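You operate a simulated robot arm through the tools that you are given. There is no shell and no other tool.

The job below is to be done with a simulated robot arm. You get a single attempt, and the scene is never put back.

## Task
Put things in order on the top of the packing table. At the end: two of the wax rings from the top of the packing table are on the top of the board stand; the black filter stands where the blue cartridge stood; the blue cartridge stands on top of the teal filter; whatever was shut is shut again. Leave all else as you found it, and nothing knocked over.

The check looks at the end state, three seconds after you hand in, the way a careful person would. Anything else that was tipped, shoved, dropped, spilled or broken makes it a failure.

## Robot
A 7-joint arm with a two-finger parallel gripper, fixed in place. Base frame: the origin is on the floor under the middle of its stand, x ahead of it, y to its left, z up; the work surface is at about z = 850. Readings come in mm, rad, newtons and seconds.
With the tool pointing down near the work surface it reaches from about 240 to 680 mm from the base axis. Its first joint turns from -1.152 to 1.152 rad. Payload 2.4 kg.
Tool frame: the origin (TCP) lies between the finger pads and is the grasp point; the fingertips stand 30 mm ahead of it; z points along the fingers, y is the line along which they close. Largest opening 94 mm; finger width 28, thickness 10; the body of the gripper, 50 by 96 mm, starts 55 mm behind the TCP.
Orientation is told as [roll, pitch, yaw] about the base's x, y, z axes, in that order, counted from this pose: with the fingers straight down and closing along the base's y, the tool's x points along the base's -x, its y along +y and its z along -z.

## Interface
- The arm moves only by the tool apply_moves. Its argument "deltas" is a list of rows, each a list of 3 entries, a list of its own where there are three numbers: the shift along the base's x, y, z in mm, then the turn, a rotation vector about the base's x, y, z in rad, then the finger opening in mm, from 0 to 94. In form: [[[tx, ty, tz], [rx, ry, rz], hand], ...]. A call has 1 to 20 rows; each row is the pose to reach, as a shift and turn from the pose commanded when the call began. Each row takes 0.2 s and may step no farther than 50 mm and 0.15 rad from the row before; otherwise, or with a gripper value out of range, the whole call is refused. Where a pose cannot be reached the arm comes as near as it can. A force on the tool above 40 N (or 10 N above the force at the start of the call, whichever is more), or a blocked arm, ends the call early, and 0.2 s more pass. The fingers move at their own pace (about 153 mm/s each) and stop on an object; they squeeze with about 37 N. The grip force told is the motor's: it shows also when the fingers shut on nothing. Time passes only in rows, and 0.2 s behind the last, so rows that repeat a pose let the fingers close. The reply holds the time, the measured pose of the TCP, the force on the tool along the base axes, the opening and the grip force, in the units named above and with some noise, with the torque about the TCP (base axes, N m) and any sound that the robot's microphone picked up.
- Cameras (640 x 400 px; columns grow to the right, rows downward): "scene" is fixed at [40.5, 479.3, 1437.8]; the picture's right is [-0.71, -0.71, 0.00], its down [-0.45, 0.45, -0.77] and it looks along [0.54, -0.55, -0.64] (base axes); focal length 337 px, centre (320, 200). "wrist" rides on the gripper at [76, 14, -102] in the tool frame; the picture's right is [-0.18, 0.98, 0.00], its down [-0.75, -0.14, -0.64] and it looks along [-0.63, -0.12, 0.77] (tool axes); focal length 243 px, centre (320, 200). There is no depth. A picture from a camera that has moved, and an enlarged one, comes with that camera's place and axes in the base frame and with its lens.
- get_image(camera): a new picture of that camera. No time passes.
- zoom(camera, box): a new picture of the part [left, top, right, bottom] of that camera's present view, enlarged. No time passes.
- finish_job(): hands the job in; it is judged then, once.

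Nothing tells you positions but the pictures and the camera data. Unless the task says otherwise, let go and move clear before handing in.

The tools are called after "Request:" by a JSON object that holds its "method" and its "body". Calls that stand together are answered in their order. apply_moves: Moves the arm, as the interface text tells. Its arguments: {"type":"object","properties":{"deltas":{"type":"array","items":{"type":"array"}}},"required":["deltas"]} The other tools are called the same way: get_image (camera) takes a picture; zoom (camera, box) takes an enlarged picture of a part of a camera's view; finish_job () hands the job in.

At the start:

```text
time_s: 0.0
tcp_pos: [344.5, 81.4, 1130.2]
tool_rot: [0.0, -0.002, 0.0]
force: [-0.3, 0.3, 0.4]
ft_torque: [0.03, 0.01, -0.03]
opening: 94.2
gripper_force: 0.1
```

scene: 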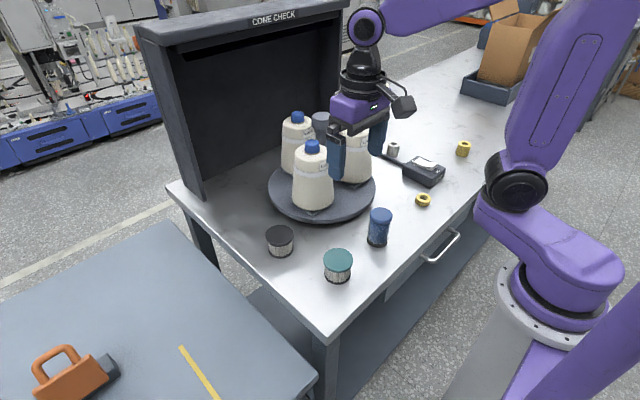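
wrist: 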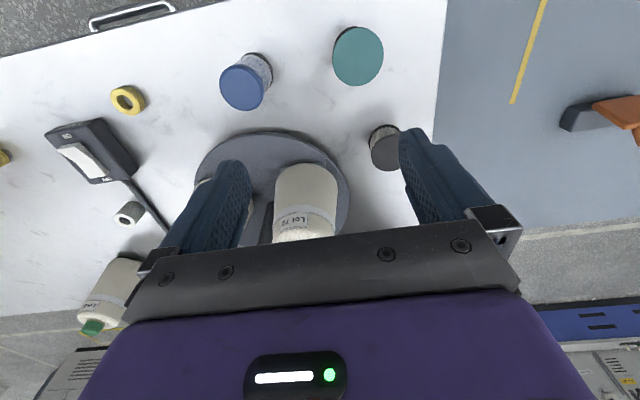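

I see a packing table with a turntable of bottles, a black filter, a teal filter, a blue cartridge, some ring-like parts, a scanner and a booth marked "CONE CHECK". I'll look more closely before moving.

Request:
{"method": "zoom", "body": {"camera": "scene", "box": [240, 120, 480, 300]}}

Request:
{"method": "zoom", "body": {"camera": "scene", "box": [360, 120, 500, 220]}}

Request:
{"method": "zoom", "body": {"camera": "scene", "box": [120, 0, 400, 200]}}

Request:
{"method": "zoom", "body": {"camera": "wrist", "box": [0, 0, 440, 260]}}

Request:
{"method": "zoom", "body": {"camera": "scene", "box": [380, 0, 640, 200]}}

```text
2.22 times, centred on (360, 210) of scene
camera zoom: at [40.5, 479.3, 1437.8], right [-0.71, -0.71, 0.0], down [-0.45, 0.45, -0.77], along [0.54, -0.55, -0.64], focal length 749 px, centre (231, 178)
```

zoom: 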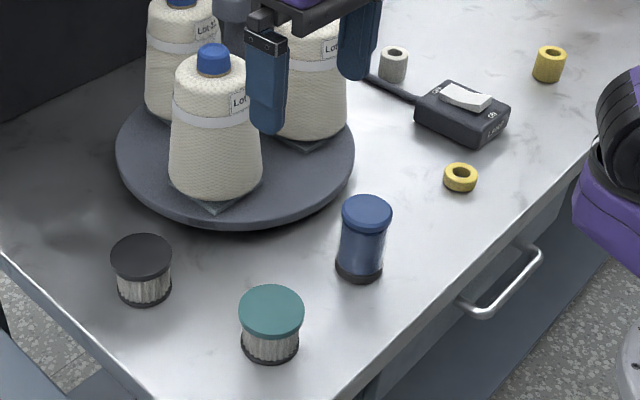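

```text
4.00 times, centred on (430, 170) of scene
camera zoom: at [40.5, 479.3, 1437.8], right [-0.71, -0.71, 0.0], down [-0.45, 0.45, -0.77], along [0.54, -0.55, -0.64], focal length 1348 px, centre (-120, 320)
```

zoom: 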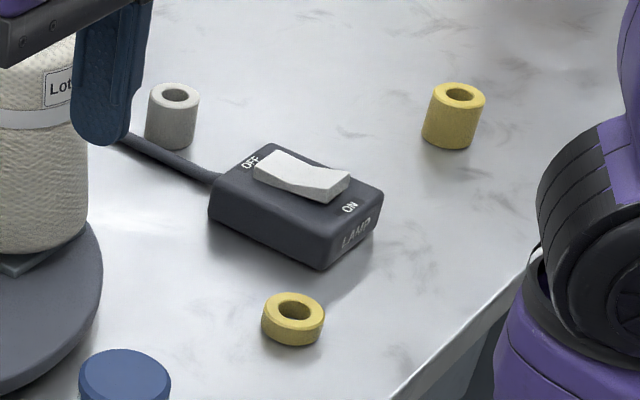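

```text
2.00 times, centred on (260, 100) of scene
camera zoom: at [40.5, 479.3, 1437.8], right [-0.71, -0.71, 0.0], down [-0.45, 0.45, -0.77], along [0.54, -0.55, -0.64], focal length 674 px, centre (440, 400)
```

zoom: 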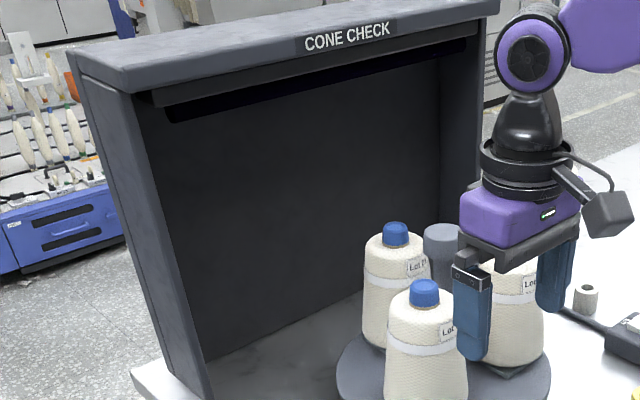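

```text
1.45 times, centred on (220, 130) of wrist
camera zoom: at [270.6, 94.8, 1233.0], right [0.18, 0.98, 0.0], down [0.75, -0.14, 0.64], along [0.63, -0.12, -0.77], focal length 353 px, centre (466, 302)
```

zoom: 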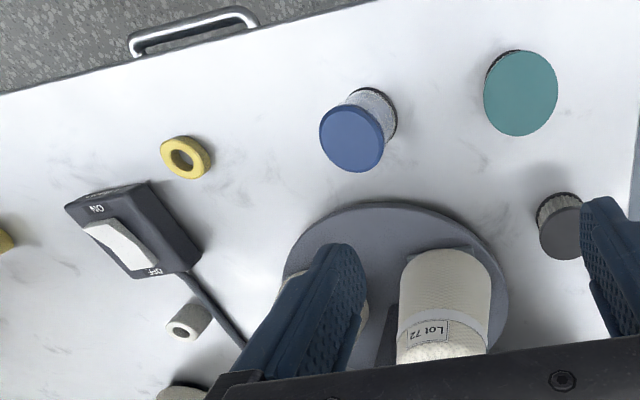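

```text
2.00 times, centred on (510, 100) of scene
camera zoom: at [40.5, 479.3, 1437.8], right [-0.71, -0.71, 0.0], down [-0.45, 0.45, -0.77], along [0.54, -0.55, -0.64], focal length 674 px, centre (-60, 400)
```

zoom: 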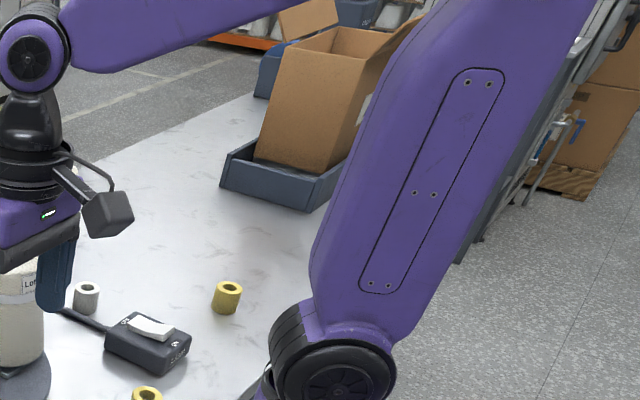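

The wax rings look like the small yellow rings right of the blue cartridge, and there is also a similar greyish one. I haven't found the "board stand" yet, so I'll raise the arm and look around with the wrist camera.

Request:
{"method": "apply_moves", "body": {"deltas": [[[-15, 0, 40], [0, 0, 0], 94], [[-30, 0, 80], [0, 0, 0], 94], [[-30, -40, 100], [0, 0, -0.14], 94], [[-30, -85, 100], [0, 0, -0.28], 94], [[-35, -130, 100], [0, 0, -0.42], 94], [[-45, -175, 100], [0, 0, -0.56], 94], [[-60, -215, 100], [0, 0, -0.7], 94], [[-75, -255, 100], [0, 0, -0.8], 94]]}}

Request:
{"method": "get_image", "body": {"camera": "scene"}}

Request:
{"method": "get_image", "body": {"camera": "wrist"}}

```text
time_s: 1.8
tcp_pos: [268.3, -172.8, 1227.7]
tool_rot: [0.001, 0.0, -0.8]
force: [-0.9, 0.6, 0.6]
ft_torque: [-0.01, 0.0, 0.01]
opening: 94.2
gripper_force: 0.2
```

```text
taken
```

scene: 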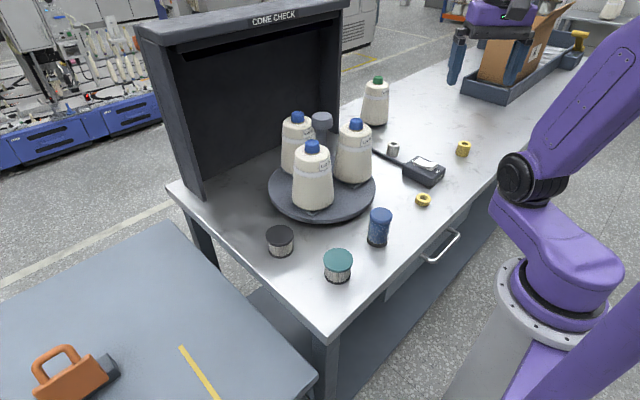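

```text
taken
camera wrist: at [227.2, -109.0, 1331.0], right [0.83, 0.55, 0.0], down [0.42, -0.64, 0.64], along [0.35, -0.54, -0.77], focal length 243 px, centre (320, 200)
```

wrist: 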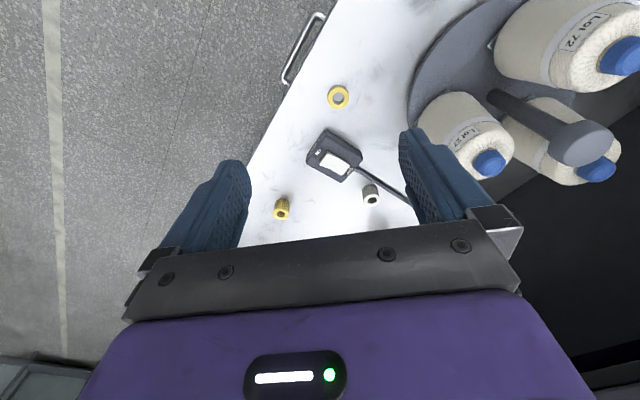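

The arm is out of the way now; I'll zoom on the regions that were hidden.

Request:
{"method": "zoom", "body": {"camera": "scene", "box": [400, 0, 640, 150]}}

Request:
{"method": "zoom", "body": {"camera": "scene", "box": [260, 60, 480, 220]}}

Request:
{"method": "zoom", "body": {"camera": "scene", "box": [0, 200, 340, 400]}}

Request:
{"method": "zoom", "body": {"camera": "wrist", "box": [240, 0, 640, 240]}}

```text
2.67 times, centred on (520, 75) of scene
camera zoom: at [40.5, 479.3, 1437.8], right [-0.71, -0.71, 0.0], down [-0.45, 0.45, -0.77], along [0.54, -0.55, -0.64], focal length 898 px, centre (-213, 533)
```

zoom: 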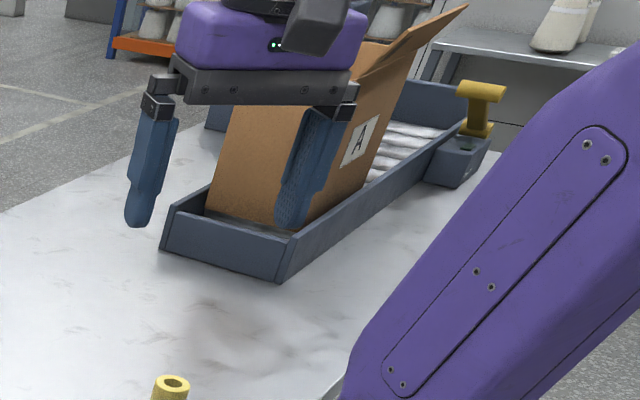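

```text
2.50 times, centred on (370, 140) of scene
camera zoom: at [40.5, 479.3, 1437.8], right [-0.71, -0.71, 0.0], down [-0.45, 0.45, -0.77], along [0.54, -0.55, -0.64], focal length 842 px, centre (195, 350)
```

zoom: 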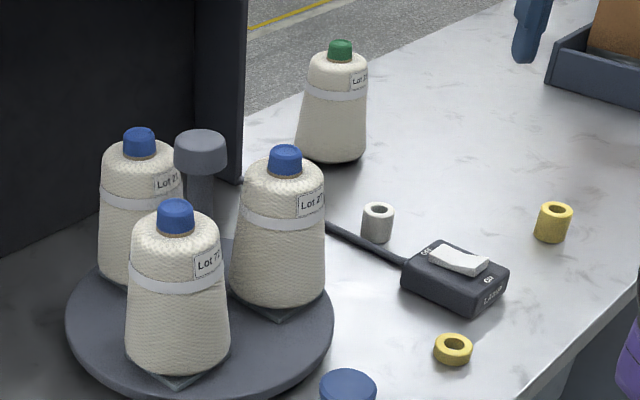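

```text
1.88 times, centred on (170, 300) of scene
camera zoom: at [40.5, 479.3, 1437.8], right [-0.71, -0.71, 0.0], down [-0.45, 0.45, -0.77], along [0.54, -0.55, -0.64], focal length 634 px, centre (602, 12)
```

zoom: 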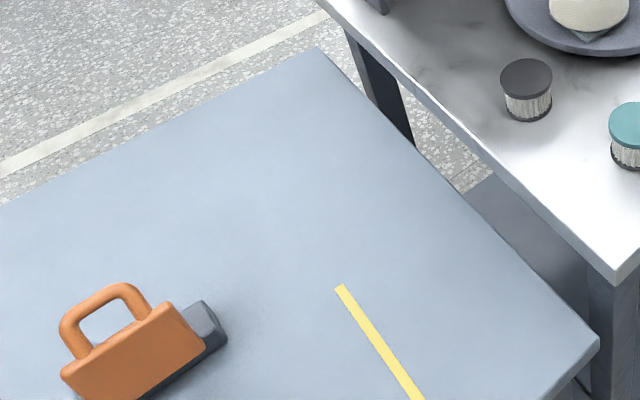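

```text
1.60 times, centred on (440, 120) of wrist
camera zoom: at [227.2, -109.0, 1331.0], right [0.83, 0.55, 0.0], down [0.42, -0.64, 0.64], along [0.35, -0.54, -0.77], focal length 388 px, centre (128, 328)
```

zoom: 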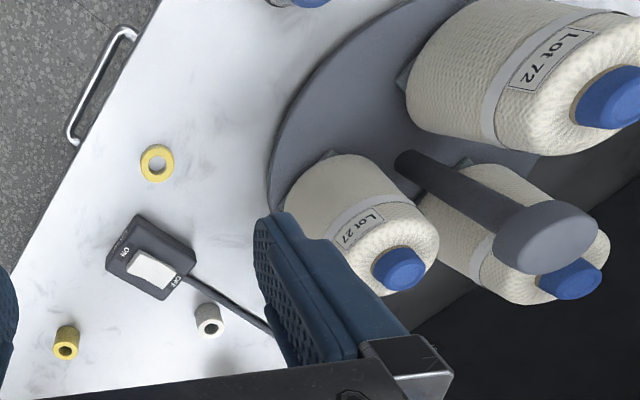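

I still don't see an obvious board stand. I'll swing the wrist camera to the left to examine the other table with the orange item.

Request:
{"method": "apply_moves", "body": {"deltas": [[[19, 36, 0], [0, 0, 0.145], 94], [[34, 72, 0], [0, 0, 0.29], 94], [[44, 111, 0], [0, 0, 0.435], 94], [[50, 150, 0], [0, 0, 0.58], 94], [[50, 190, 0], [0, 0, 0.725], 94], [[45, 230, 0], [0, 0, 0.87], 94], [[36, 268, 0], [0, 0, 1.015], 94], [[22, 306, 0], [0, 0, 1.16], 94], [[3, 341, 0], [0, 0, 1.305], 94], [[-20, 374, 0], [0, 0, 1.45], 94], [[-46, 403, 0], [0, 0, 1.595], 94]]}}

Request:
{"method": "get_image", "body": {"camera": "wrist"}}

Request:
{"method": "get_image", "body": {"camera": "scene"}}

```text
time_s: 4.2
tcp_pos: [221.4, 229.2, 1230.2]
tool_rot: [0.0, 0.001, 0.797]
force: [0.6, 0.2, -1.1]
ft_torque: [-0.02, 0.01, -0.03]
opening: 94.0
gripper_force: 0.0
```

```text
taken
camera wrist: at [159.4, 182.4, 1333.3], right [-0.57, 0.82, 0.0], down [0.63, 0.44, 0.64], along [0.53, 0.37, -0.77], focal length 243 px, centre (320, 200)
```

wrist: 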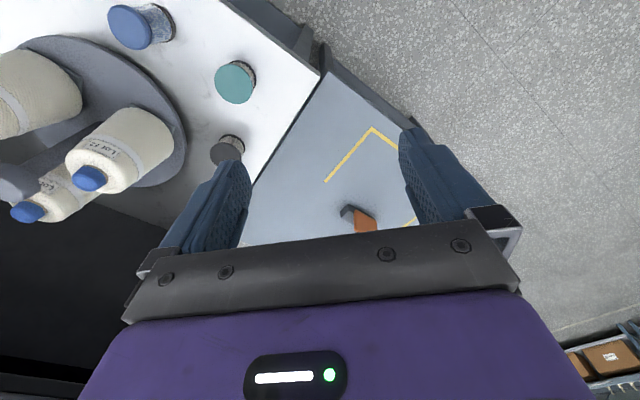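

```text
taken
```

scene: 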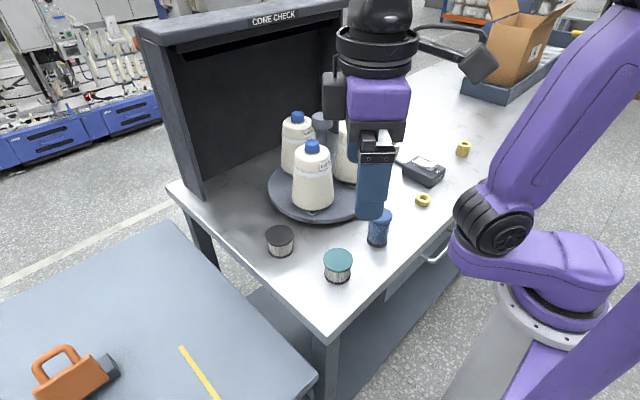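

The left table has a yellow-marked area and the orange item. I'll tilt the camera upward to see it fully.

Request:
{"method": "apply_moves", "body": {"deltas": [[[0, 0, 0], [0.08, -0.115, 0], 94], [[0, 0, 0], [0.16, -0.23, 0], 94], [[0, 0, 0], [0.24, -0.345, 0], 94], [[0, 0, 0], [0.32, -0.46, 0], 94], [[0, 0, 0], [0.4, -0.575, 0], 94]]}}

Request:
{"method": "get_image", "body": {"camera": "wrist"}}

```text
time_s: 5.4
tcp_pos: [224.9, 229.5, 1228.8]
tool_rot: [-0.158, -0.686, 0.85]
force: [-0.4, -0.5, 0.4]
ft_torque: [0.0, 0.01, -0.02]
opening: 94.0
gripper_force: 0.0
```

```text
taken
camera wrist: at [122.5, 156.6, 1257.8], right [-0.57, 0.82, 0.0], down [0.14, 0.1, 0.99], along [0.81, 0.56, -0.17], focal length 243 px, centre (320, 200)
```

wrist: 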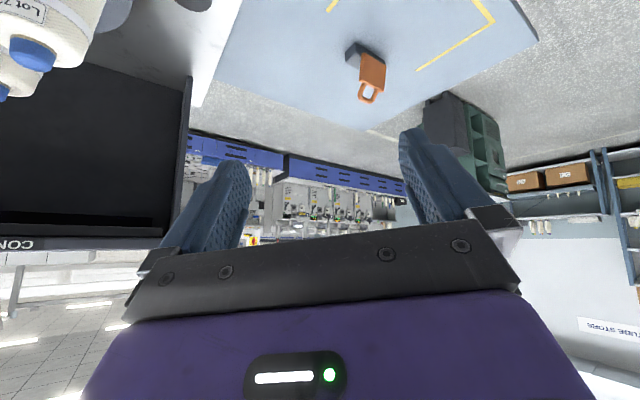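

Request:
{"method": "zoom", "body": {"camera": "wrist", "box": [300, 0, 460, 110]}}

Request:
{"method": "zoom", "body": {"camera": "wrist", "box": [400, 60, 640, 260]}}

Request:
{"method": "zoom", "body": {"camera": "wrist", "box": [0, 40, 240, 260]}}

```text
3.64 times, centred on (380, 55) of wrist
camera zoom: at [122.5, 156.6, 1257.8], right [-0.57, 0.82, 0.0], down [0.14, 0.1, 0.99], along [0.81, 0.56, -0.17], focal length 882 px, centre (102, 727)
```

zoom: 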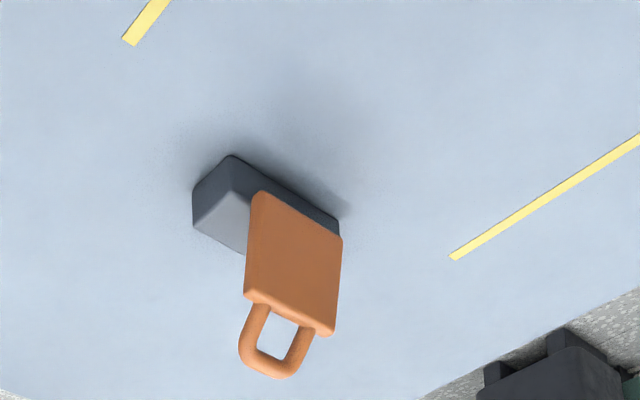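

```text
2.00 times, centred on (520, 160) of wrist
camera zoom: at [122.5, 156.6, 1257.8], right [-0.57, 0.82, 0.0], down [0.14, 0.1, 0.99], along [0.81, 0.56, -0.17], focal length 485 px, centre (-80, 280)
```

zoom: 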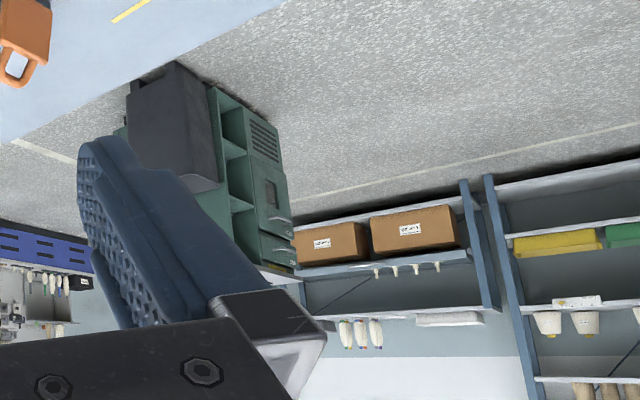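

```text
1.82 times, centred on (120, 150) of wrist
camera zoom: at [122.5, 156.6, 1257.8], right [-0.57, 0.82, 0.0], down [0.14, 0.1, 0.99], along [0.81, 0.56, -0.17], focal length 441 px, centre (684, 291)
```

zoom: 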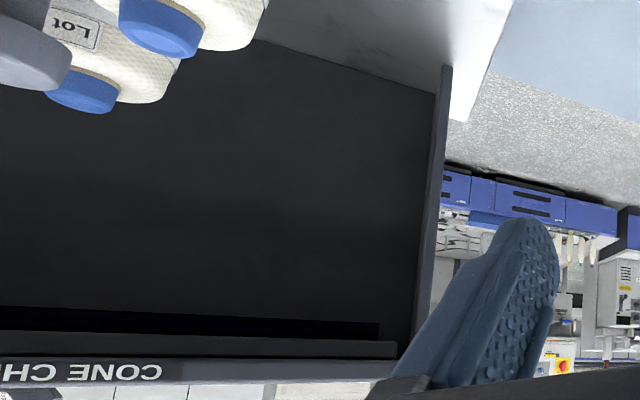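

Request:
{"method": "zoom", "body": {"camera": "scene", "box": [10, 320, 140, 400]}}

Request:
{"method": "zoom", "body": {"camera": "scene", "box": [460, 10, 600, 110]}}

Request:
{"method": "zoom", "body": {"camera": "scene", "box": [240, 200, 420, 320]}}

```text
4.92 times, centred on (75, 360) of scene
camera zoom: at [40.5, 479.3, 1437.8], right [-0.71, -0.71, 0.0], down [-0.45, 0.45, -0.77], along [0.54, -0.55, -0.64], focal length 1658 px, centre (1526, -588)
```

zoom: 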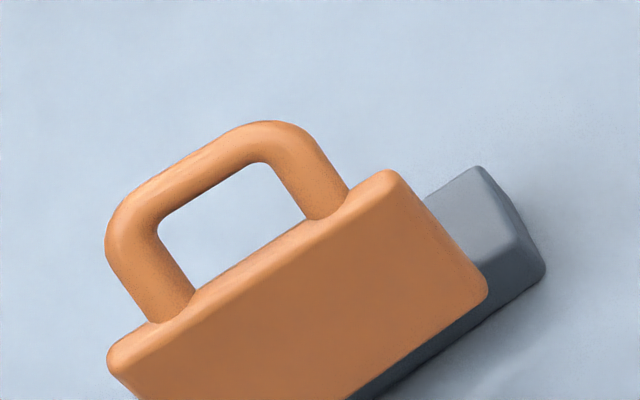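

```text
4.00 times, centred on (530, 60) of scene
camera zoom: at [40.5, 479.3, 1437.8], right [-0.71, -0.71, 0.0], down [-0.45, 0.45, -0.77], along [0.54, -0.55, -0.64], focal length 1348 px, centre (-520, 760)
```

zoom: 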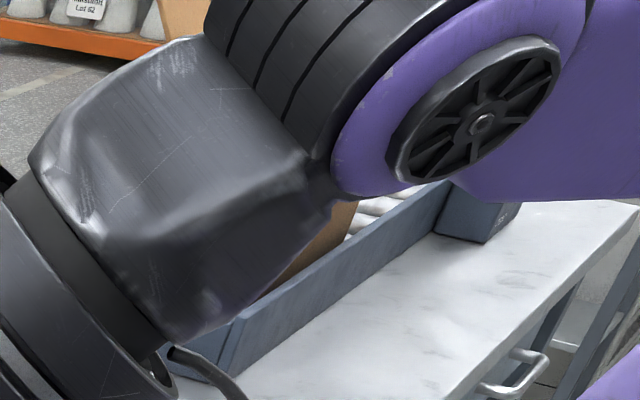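

```text
3.33 times, centred on (330, 260) of scene
camera zoom: at [40.5, 479.3, 1437.8], right [-0.71, -0.71, 0.0], down [-0.45, 0.45, -0.77], along [0.54, -0.55, -0.64], focal length 1123 px, centre (287, 0)
```

zoom: 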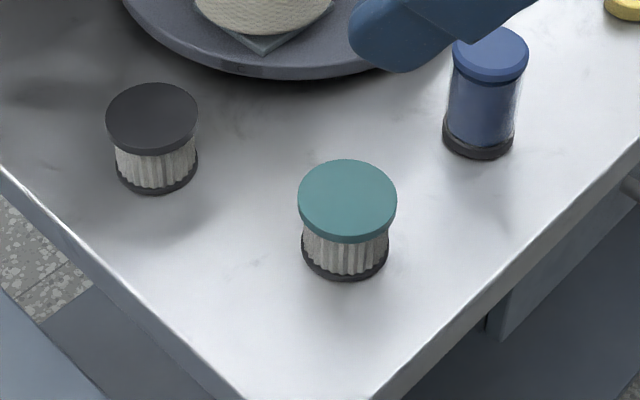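

The orange item appears to be a block with a loop handle on a dark base. I'll swing to the right, camera tilted up, to search the far end for the board stand.

Request:
{"method": "apply_moves", "body": {"deltas": [[[29, -33, 0], [0, 0, -0.138], 94], [[54, -70, 0], [0, 0, -0.276], 94], [[73, -110, 0], [0, 0, -0.414], 94], [[87, -152, 0], [0, 0, -0.552], 94], [[95, -195, 0], [0, 0, -0.69], 94], [[96, -239, 0], [0, 0, -0.828], 94], [[92, -283, 0], [0, 0, -0.966], 94], [[81, -326, 0], [0, 0, -1.104], 94], [[65, -367, 0], [0, 0, -1.242], 94], [[44, -405, 0], [0, 0, -1.38], 94], [[17, -440, 0], [0, 0, -1.518], 94], [[-15, -472, 0], [0, 0, -1.656], 94], [[-50, -498, 0], [0, 0, -1.794], 94]]}}

Request:
{"method": "get_image", "body": {"camera": "wrist"}}

Request:
{"method": "get_image", "body": {"camera": "scene"}}

```text
time_s: 8.2
tcp_pos: [176.3, -269.2, 1229.9]
tool_rot: [-0.157, -0.688, -0.947]
force: [0.3, 0.0, -0.5]
ft_torque: [0.01, 0.01, -0.03]
opening: 94.0
gripper_force: 0.0
```

```text
taken
camera wrist: at [130.4, -154.1, 1258.8], right [0.93, 0.37, 0.0], down [0.07, -0.16, 0.99], along [0.37, -0.91, -0.17], focal length 243 px, centre (320, 200)
```

wrist: 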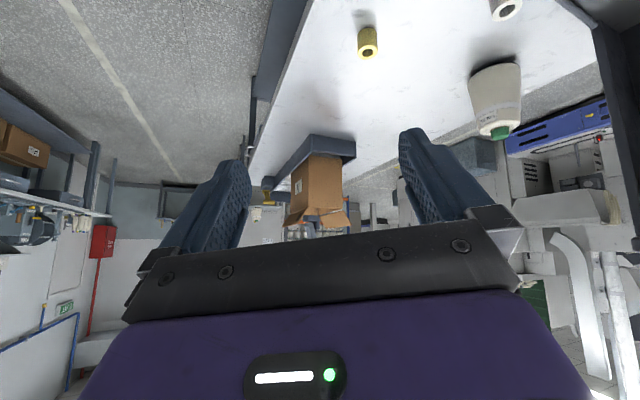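

```text
taken
```

scene: 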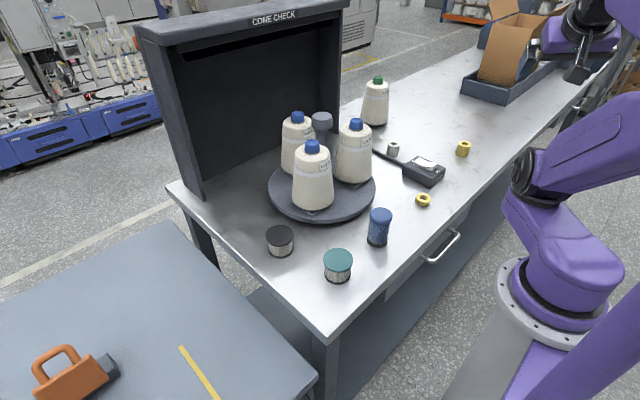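

Request:
{"method": "zoom", "body": {"camera": "wrist", "box": [220, 100, 460, 250]}}

Request:
{"method": "zoom", "body": {"camera": "wrist", "box": [320, 0, 640, 200]}}

Request:
{"method": "zoom", "body": {"camera": "scene", "box": [360, 120, 480, 220]}}

```text
2.67 times, centred on (340, 175) of wrist
camera zoom: at [130.4, -154.1, 1258.8], right [0.93, 0.37, 0.0], down [0.07, -0.16, 0.99], along [0.37, -0.91, -0.17], focal length 647 px, centre (267, 267)
```

zoom: 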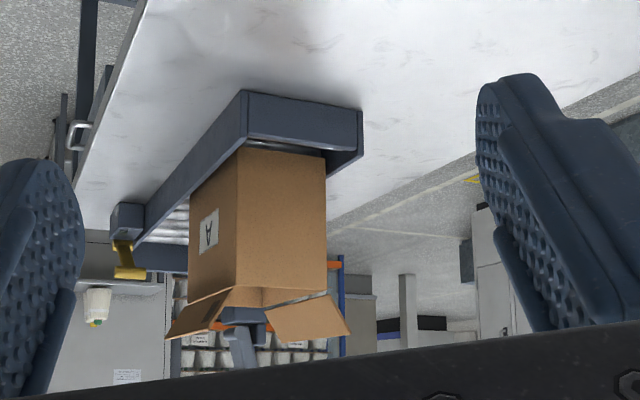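

```text
2.00 times, centred on (480, 100) of wrist
camera zoom: at [130.4, -154.1, 1258.8], right [0.93, 0.37, 0.0], down [0.07, -0.16, 0.99], along [0.37, -0.91, -0.17], focal length 485 px, centre (0, 400)
```

zoom: 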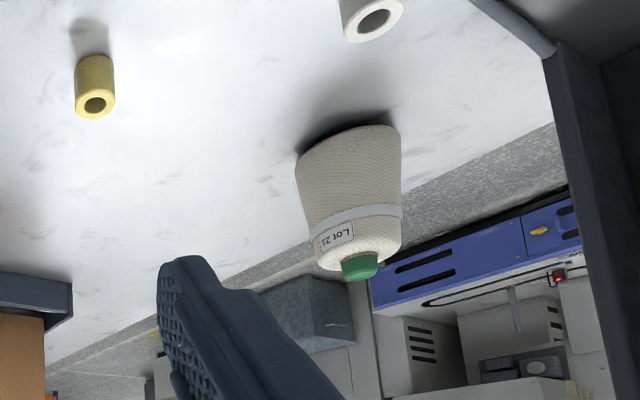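

```text
4.00 times, centred on (420, 170) of scene
camera zoom: at [40.5, 479.3, 1437.8], right [-0.71, -0.71, 0.0], down [-0.45, 0.45, -0.77], along [0.54, -0.55, -0.64], focal length 1348 px, centre (-80, 320)
```

zoom: 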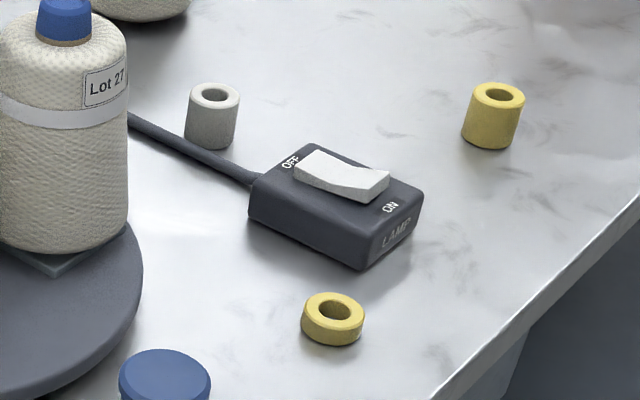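

So far nothing on the tables is plainly a board stand, so I'll look closer. First I'll bring the wrist camera over the right side to look at the tall yellow ring and the grey one.

Request:
{"method": "apply_moves", "body": {"deltas": [[[16, -20, -30], [0.13, 0.0526, 0], 94], [[33, -41, -60], [0.26, 0.105, 0], 94], [[49, -61, -90], [0.39, 0.158, 0], 94], [[66, -82, -120], [0.52, 0.21, 0], 94], [[82, -102, -150], [0.649, 0.263, 0], 94], [[98, -122, -180], [0.649, 0.263, 0], 94], [[115, -143, -210], [0.649, 0.263, 0], 94], [[131, -163, -240], [0.649, 0.263, 0], 94], [[148, -184, -270], [0.649, 0.263, 0], 94]]}}

Request:
{"method": "get_image", "body": {"camera": "wrist"}}

Request:
{"method": "get_image", "body": {"camera": "scene"}}

```text
time_s: 10.2
tcp_pos: [322.8, -449.2, 961.3]
tool_rot: [0.001, 0.002, -0.999]
force: [-0.1, 1.1, -0.6]
ft_torque: [0.01, 0.04, -0.01]
opening: 94.0
gripper_force: 0.1
```

```text
taken
camera wrist: at [294.0, -378.5, 1062.5], right [0.93, 0.38, 0.0], down [0.29, -0.71, 0.64], along [0.24, -0.6, -0.77], focal length 243 px, centre (320, 200)
```

wrist: 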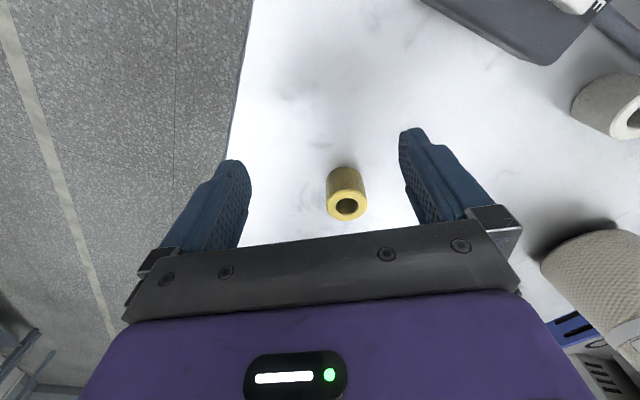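

```text
taken
```

scene: 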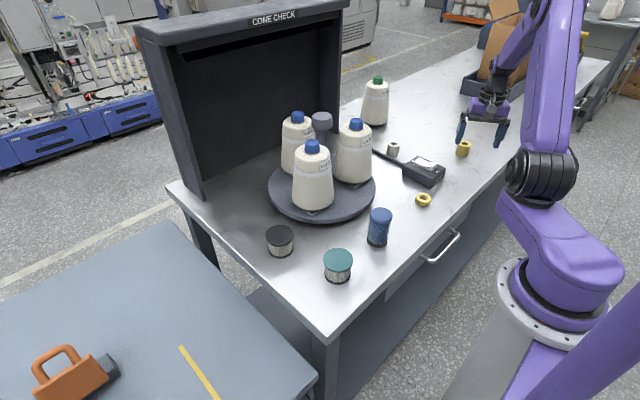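

Request:
{"method": "zoom", "body": {"camera": "wrist", "box": [280, 140, 420, 230]}}

Request:
{"method": "zoom", "body": {"camera": "wrist", "box": [500, 0, 640, 160]}}

Request:
{"method": "zoom", "body": {"camera": "scene", "box": [440, 40, 520, 170]}}

Request:
{"method": "zoom", "body": {"camera": "scene", "box": [400, 185, 450, 215]}}

```text
4.44 times, centred on (350, 185) of wrist
camera zoom: at [294.0, -378.5, 1062.5], right [0.93, 0.38, 0.0], down [0.29, -0.71, 0.64], along [0.24, -0.6, -0.77], focal length 1078 px, centre (187, 267)
```

zoom: 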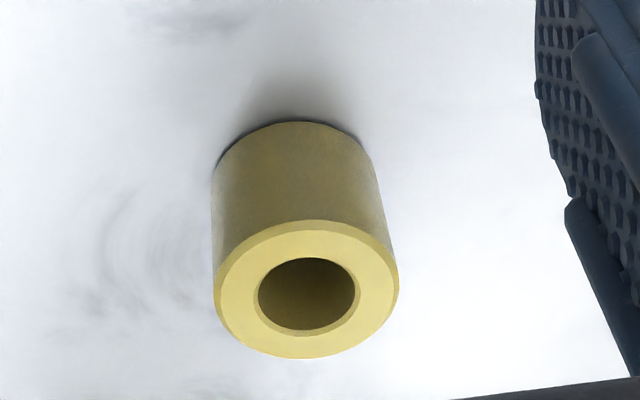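

```text
2.50 times, centred on (570, 80) of wrist
camera zoom: at [294.0, -378.5, 1062.5], right [0.93, 0.38, 0.0], down [0.29, -0.71, 0.64], along [0.24, -0.6, -0.77], focal length 606 px, centre (-305, 500)
```

zoom: 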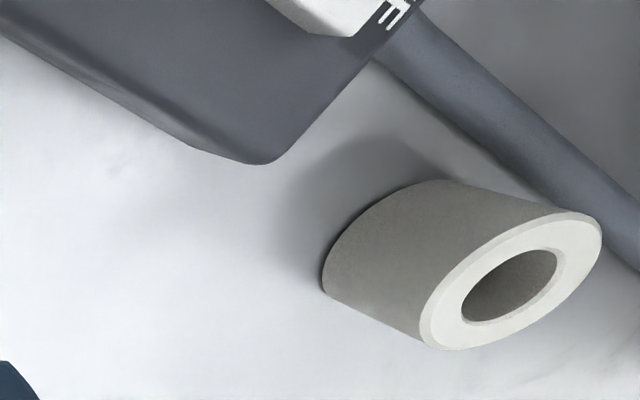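

```text
3.08 times, centred on (480, 105) of scene
camera zoom: at [40.5, 479.3, 1437.8], right [-0.71, -0.71, 0.0], down [-0.45, 0.45, -0.77], along [0.54, -0.55, -0.64], focal length 1037 px, centre (-172, 492)
```

zoom: 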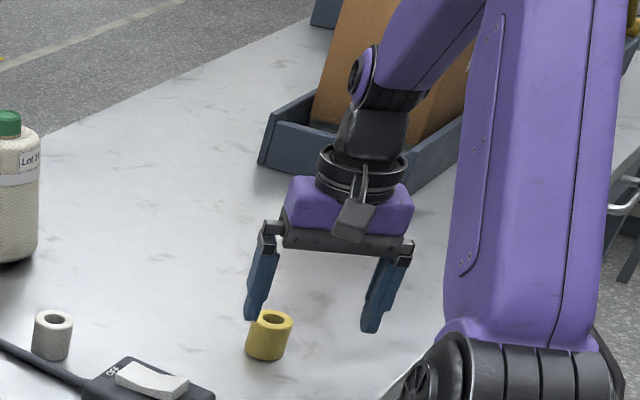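

```text
12.80 times, centred on (425, 200) of scene
camera zoom: at [40.5, 479.3, 1437.8], right [-0.71, -0.71, 0.0], down [-0.45, 0.45, -0.77], along [0.54, -0.55, -0.64], focal length 4312 px, centre (-1024, 200)
```

zoom: 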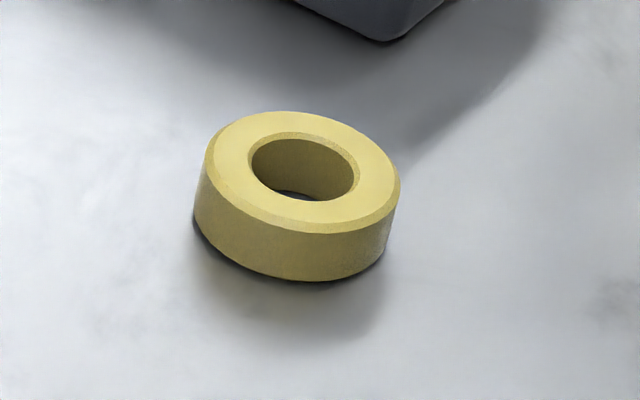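

The tall yellow ring is a single piece, and the grey-white one has the same shape. Next I'll move back and up toward the middle to look closely at the turntable, its post, and the space inside the booth.

Request:
{"method": "apply_moves", "body": {"deltas": [[[-10, 25, 35], [0, 0, 0], 94], [[-20, 50, 70], [0, 0, 0.1], 94], [[-25, 90, 85], [0, 0, 0.2], 94], [[-25, 135, 85], [0, 0, 0.3], 94], [[-25, 180, 85], [0, 0, 0.4], 94], [[-25, 225, 85], [0, 0, 0.5], 94], [[-25, 270, 85], [0, 0, 0.6], 94], [[-25, 310, 85], [0, 0, 0.7], 94], [[-25, 345, 85], [0, 0, 0.8], 94]]}}

Request:
{"method": "get_image", "body": {"camera": "wrist"}}

```text
time_s: 12.2
tcp_pos: [299.0, -109.0, 1047.3]
tool_rot: [0.0, 0.0, -0.198]
force: [0.1, -0.5, 0.4]
ft_torque: [-0.02, -0.02, 0.02]
opening: 93.9
gripper_force: 0.0
```

```text
taken
camera wrist: at [227.9, -80.5, 1150.1], right [0.37, 0.93, 0.0], down [0.71, -0.29, 0.64], along [0.6, -0.24, -0.77], focal length 243 px, centre (320, 200)
```

wrist: 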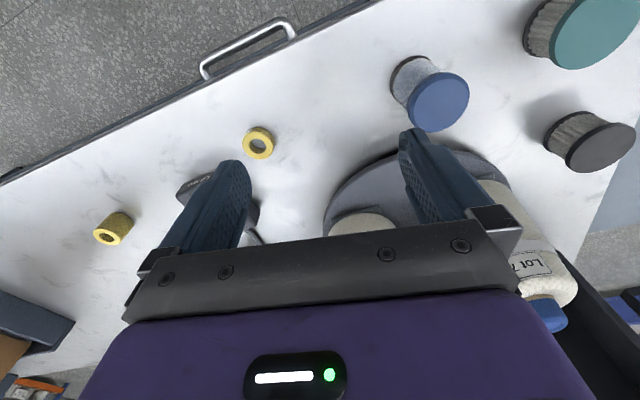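

Request:
{"method": "apply_moves", "body": {"deltas": [[[-10, 0, 30], [-0.025, -0.12, 0], 94], [[-20, 0, 60], [-0.05, -0.24, 0], 94], [[-20, 0, 80], [-0.075, -0.36, 0], 94], [[-20, 0, 80], [-0.09, -0.44, 0], 94]]}}

Request:
{"method": "get_image", "body": {"camera": "wrist"}}

```text
time_s: 13.2
tcp_pos: [281.0, -109.3, 1124.8]
tool_rot: [0.007, -0.404, -0.197]
force: [-0.8, 0.0, 0.6]
ft_torque: [0.02, -0.03, 0.0]
opening: 94.0
gripper_force: 0.2
out of reach, approached as far as the arm can: row 4
```

```text
taken
camera wrist: at [175.4, -74.7, 1189.0], right [0.35, 0.93, 0.08], down [0.4, -0.23, 0.89], along [0.84, -0.28, -0.46], focal length 243 px, centre (320, 200)
```

wrist: 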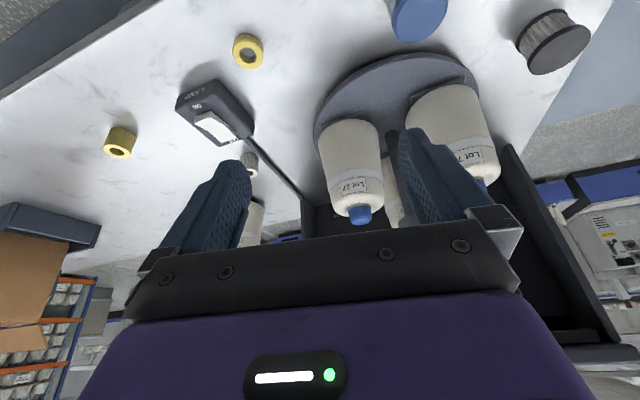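

Request:
{"method": "zoom", "body": {"camera": "wrist", "box": [290, 30, 530, 240]}}

Request:
{"method": "zoom", "body": {"camera": "wrist", "box": [60, 0, 320, 240]}}

Request:
{"method": "zoom", "body": {"camera": "scene", "box": [220, 240, 480, 400]}}

Request:
{"method": "get_image", "body": {"camera": "scene"}}

```text
1.90 times, centred on (410, 135) of wrist
camera zoom: at [175.4, -74.7, 1189.0], right [0.35, 0.93, 0.08], down [0.4, -0.23, 0.89], along [0.84, -0.28, -0.46], focal length 462 px, centre (149, 324)
```

zoom: 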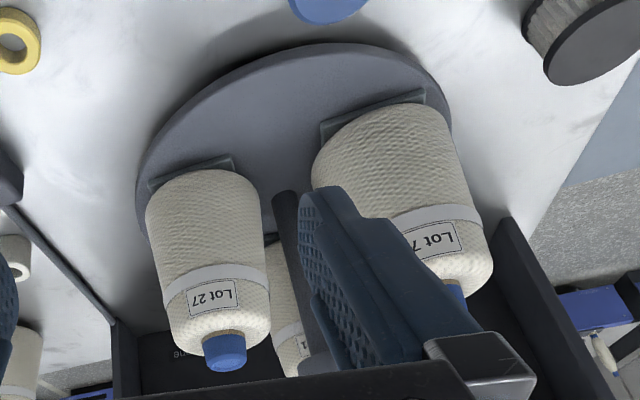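

```text
1.67 times, centred on (190, 120) of wrist
camera zoom: at [175.4, -74.7, 1189.0], right [0.35, 0.93, 0.08], down [0.4, -0.23, 0.89], along [0.84, -0.28, -0.46], focal length 404 px, centre (537, 333)
```

zoom: 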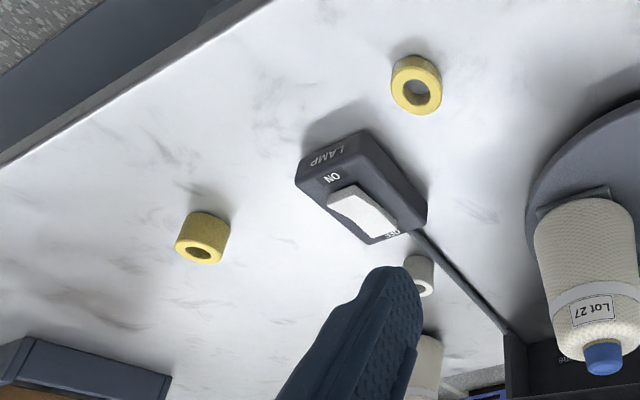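

```text
2.46 times, centred on (350, 320) of scene
camera zoom: at [40.4, 479.3, 1437.7], right [-0.71, -0.71, 0.0], down [-0.45, 0.45, -0.77], along [0.54, -0.55, -0.64], focal length 829 px, centre (246, -95)
```

zoom: 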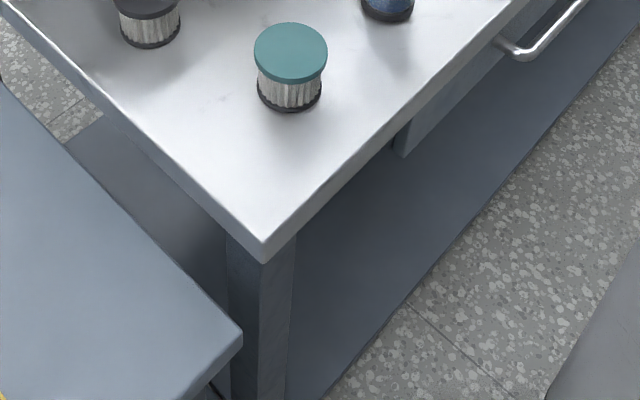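

```text
taken
```

scene: 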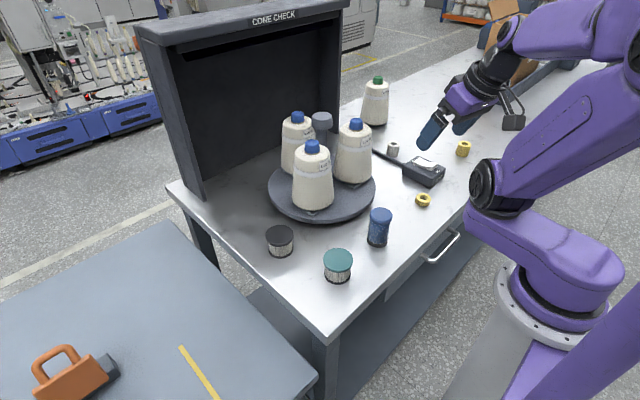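

There seems to be small text inside the booth near the Lot 27 cone. I'll zoom in on it.

Request:
{"method": "zoom", "body": {"camera": "wrist", "box": [290, 185, 390, 245]}}

Request:
{"method": "zoom", "body": {"camera": "scene", "box": [150, 20, 350, 160]}}

```text
6.40 times, centred on (340, 215) of wrist
camera zoom: at [175.4, -74.7, 1189.0], right [0.35, 0.93, 0.08], down [0.4, -0.23, 0.89], along [0.84, -0.28, -0.46], focal length 1553 px, centre (192, 104)
```

zoom: 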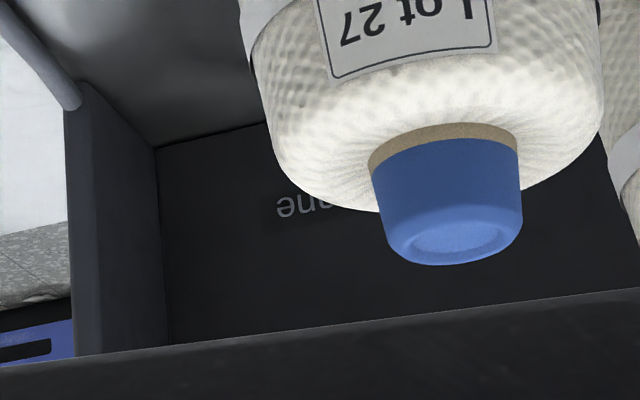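

```text
2.86 times, centred on (250, 90) of scene
camera zoom: at [40.4, 479.3, 1437.7], right [-0.71, -0.71, 0.0], down [-0.45, 0.45, -0.77], along [0.54, -0.55, -0.64], focal length 962 px, centre (520, 514)
```

zoom: 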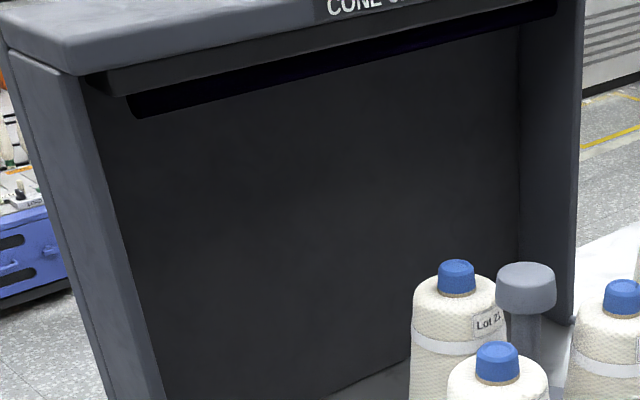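

There is a line of text on the booth's back wall, partly hidden behind a cone. I'll raise the camera and move forward to read it.

Request:
{"method": "apply_moves", "body": {"deltas": [[[0, 0, 40], [0.03, 0.1, 0], 94], [[0, -5, 80], [0.05, 0.2, 0], 94], [[20, -10, 120], [0.06, 0.29, 0], 94], [[60, -20, 135], [0.06, 0.29, 0], 94], [[100, -30, 135], [0.06, 0.29, 0], 94], [[130, -30, 135], [0.06, 0.29, 0], 94]]}}

Request:
{"method": "get_image", "body": {"camera": "wrist"}}

```text
time_s: 14.6
tcp_pos: [413.2, -135.1, 1259.6]
tool_rot: [0.0, -0.153, -0.201]
force: [-1.0, -0.3, 1.0]
ft_torque: [0.05, 0.0, -0.01]
opening: 93.9
gripper_force: 0.0
```

```text
taken
camera wrist: at [328.1, -103.4, 1349.1], right [0.37, 0.93, 0.03], down [0.61, -0.27, 0.75], along [0.7, -0.26, -0.66], focal length 243 px, centre (320, 200)
```

wrist: 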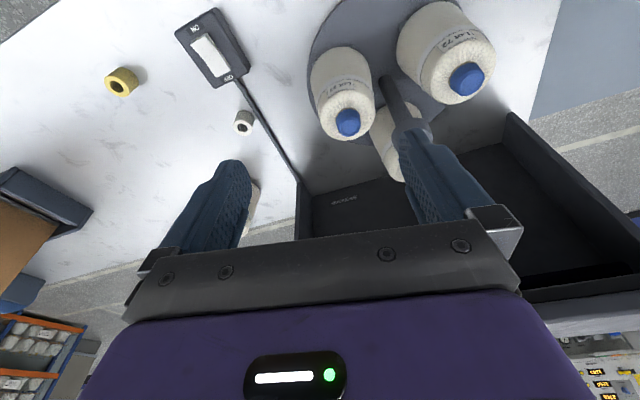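

Request:
{"method": "zoom", "body": {"camera": "wrist", "box": [310, 180, 380, 220]}}

Request:
{"method": "zoom", "body": {"camera": "wrist", "box": [280, 0, 520, 160]}}

```text
9.14 times, centred on (345, 200) of wrist
camera zoom: at [328.1, -103.4, 1349.1], right [0.37, 0.93, 0.03], down [0.61, -0.27, 0.75], along [0.7, -0.26, -0.66], focal length 2218 px, centre (91, 200)
```

zoom: 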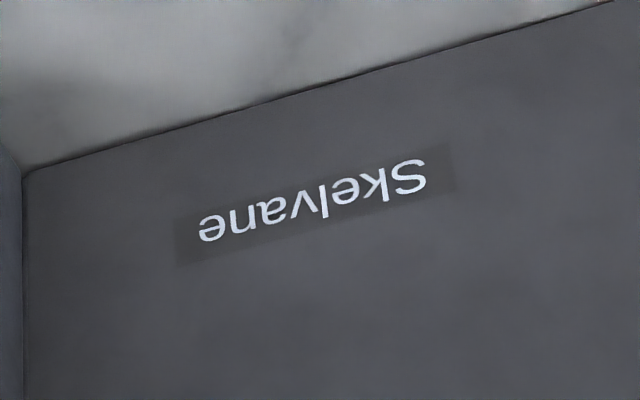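

```text
2.50 times, centred on (400, 80) of wrist
camera zoom: at [328.1, -103.4, 1349.1], right [0.37, 0.93, 0.03], down [0.61, -0.27, 0.75], along [0.7, -0.26, -0.66], focal length 606 px, centre (120, 500)
```

zoom: 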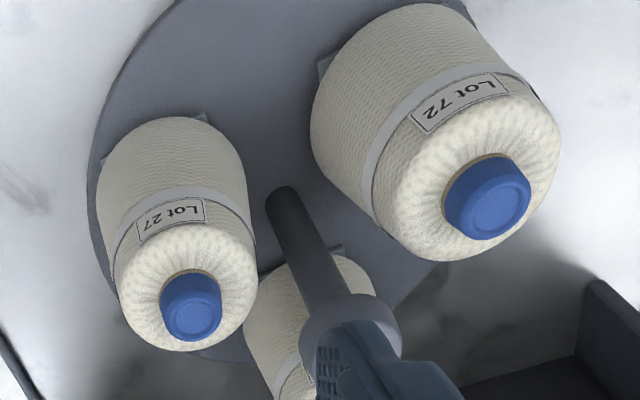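

That's only a maker's name ("Skelvane"). The wording pairs "top of the packing table" with "top of the board stand", so the second piece of furniture on the left may be what is meant. I'll look at it from closer.

Request:
{"method": "apply_moves", "body": {"deltas": [[[10, 45, 0], [0, 0, 0.1], 94], [[15, 91, 0], [0, 0, 0.2], 94], [[15, 137, 0], [0, 0, 0.3], 94], [[10, 182, 0], [0, 0, 0.4], 94], [[1, 227, 0], [0, 0, 0.5], 94], [[-13, 269, 0], [0, 0, 0.6], 94], [[-32, 310, 0], [0, 0, 0.7], 94], [[-55, 348, 0], [0, 0, 0.8], 94], [[-81, 384, 0], [0, 0, 0.9], 94], [[-112, 416, 0], [0, 0, 1.0], 94], [[-145, 444, 0], [0, 0, 1.1], 94], [[-181, 469, 0], [0, 0, 1.2], 94]]}}

Request:
{"method": "get_image", "body": {"camera": "wrist"}}

Request:
{"method": "get_image", "body": {"camera": "scene"}}

```text
time_s: 17.2
tcp_pos: [233.7, 333.2, 1257.2]
tool_rot: [0.0, -0.152, 1.001]
force: [-0.1, -0.6, -0.9]
ft_torque: [-0.04, 0.01, -0.05]
opening: 93.8
gripper_force: 0.1
```

```text
taken
camera wrist: at [173.0, 262.2, 1347.8], right [-0.73, 0.68, 0.03], down [0.47, 0.47, 0.75], along [0.5, 0.56, -0.66], focal length 243 px, centre (320, 200)
```

wrist: 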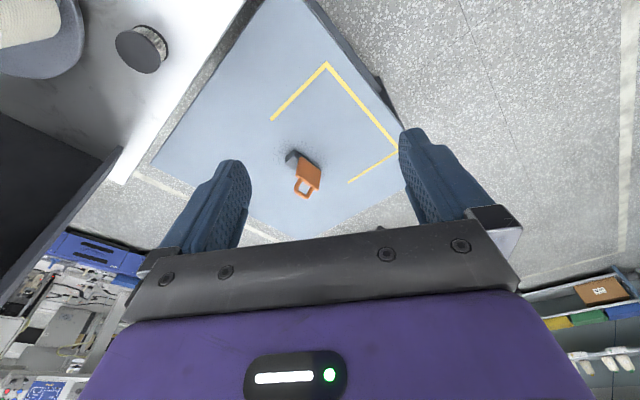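

```text
taken
```

scene: 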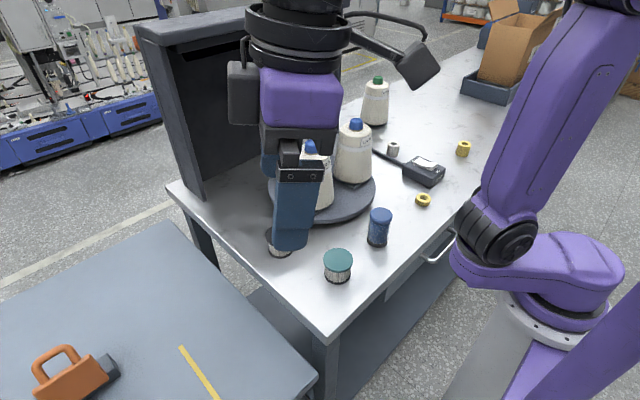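

Request:
{"method": "zoom", "body": {"camera": "wrist", "box": [240, 40, 420, 220]}}

Request:
{"method": "zoom", "body": {"camera": "wrist", "box": [275, 135, 335, 205]}}

Request:
{"method": "zoom", "body": {"camera": "wrist", "box": [140, 0, 420, 240]}}

```text
2.22 times, centred on (330, 130) of wrist
camera zoom: at [173.0, 262.2, 1347.8], right [-0.73, 0.68, 0.03], down [0.47, 0.47, 0.75], along [0.5, 0.56, -0.66], focal length 539 px, centre (298, 356)
```

zoom: 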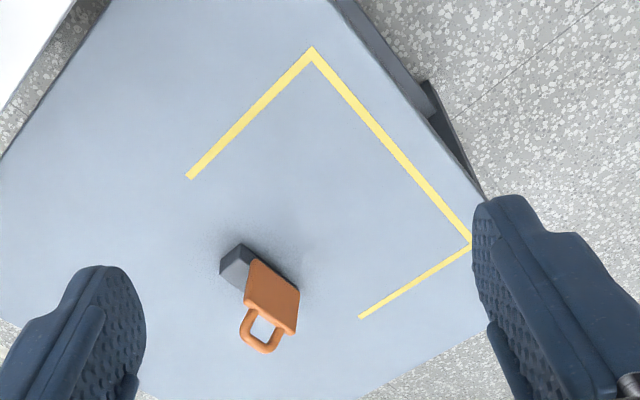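

```text
5.71 times, centred on (305, 170) of wrist
camera zoom: at [173.0, 262.2, 1347.8], right [-0.73, 0.68, 0.03], down [0.47, 0.47, 0.75], along [0.5, 0.56, -0.66], focal length 1386 px, centre (406, 371)
```

zoom: 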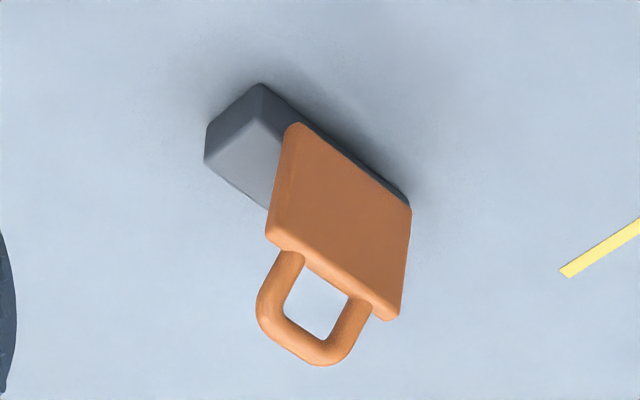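

```text
1.67 times, centred on (280, 120) of wrist
camera zoom: at [173.0, 262.2, 1347.8], right [-0.73, 0.68, 0.03], down [0.47, 0.47, 0.75], along [0.5, 0.56, -0.66], focal length 404 px, centre (387, 333)
```

zoom: 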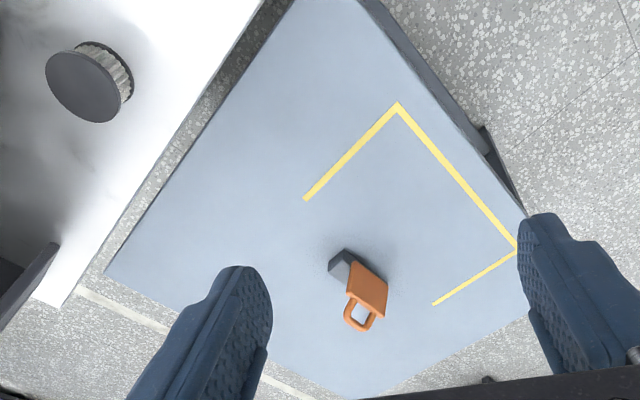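

Request:
{"method": "zoom", "body": {"camera": "scene", "box": [120, 300, 340, 400]}}

Request:
{"method": "zoom", "body": {"camera": "scene", "box": [100, 200, 260, 300]}}

Request:
{"method": "zoom", "body": {"camera": "wrist", "box": [290, 0, 430, 140]}}

```text
2.91 times, centred on (230, 350) of scene
camera zoom: at [40.5, 479.3, 1437.7], right [-0.71, -0.71, 0.0], down [-0.45, 0.45, -0.77], along [0.54, -0.55, -0.64], focal length 980 px, centre (582, -236)
```

zoom: 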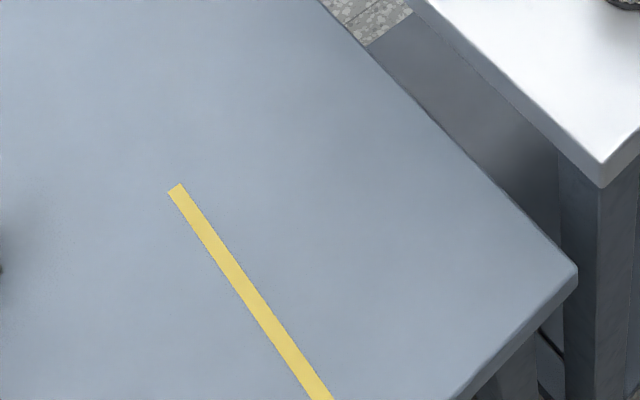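

```text
4.00 times, centred on (180, 250) of scene
camera zoom: at [40.5, 479.3, 1437.7], right [-0.71, -0.71, 0.0], down [-0.45, 0.45, -0.77], along [0.54, -0.55, -0.64], focal length 1348 px, centre (880, 0)
```

zoom: 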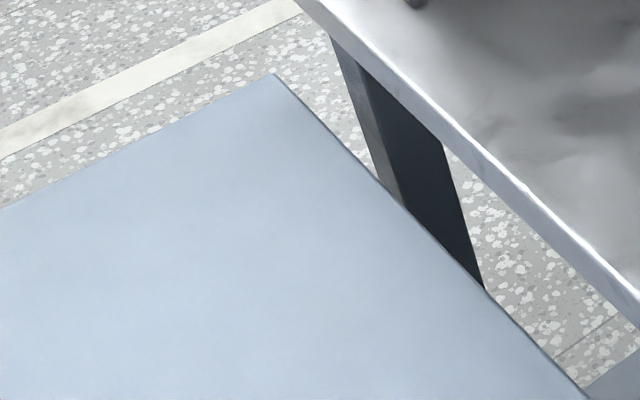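

```text
2.86 times, centred on (360, 70) of wrist
camera zoom: at [173.0, 262.2, 1347.8], right [-0.73, 0.68, 0.03], down [0.47, 0.47, 0.75], along [0.5, 0.56, -0.66], focal length 693 px, centre (206, 571)
```

zoom: 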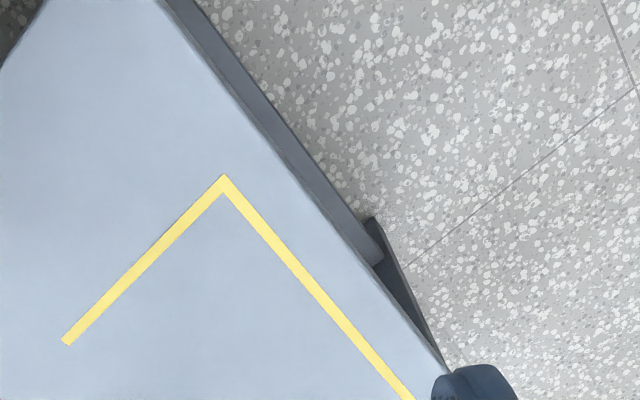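

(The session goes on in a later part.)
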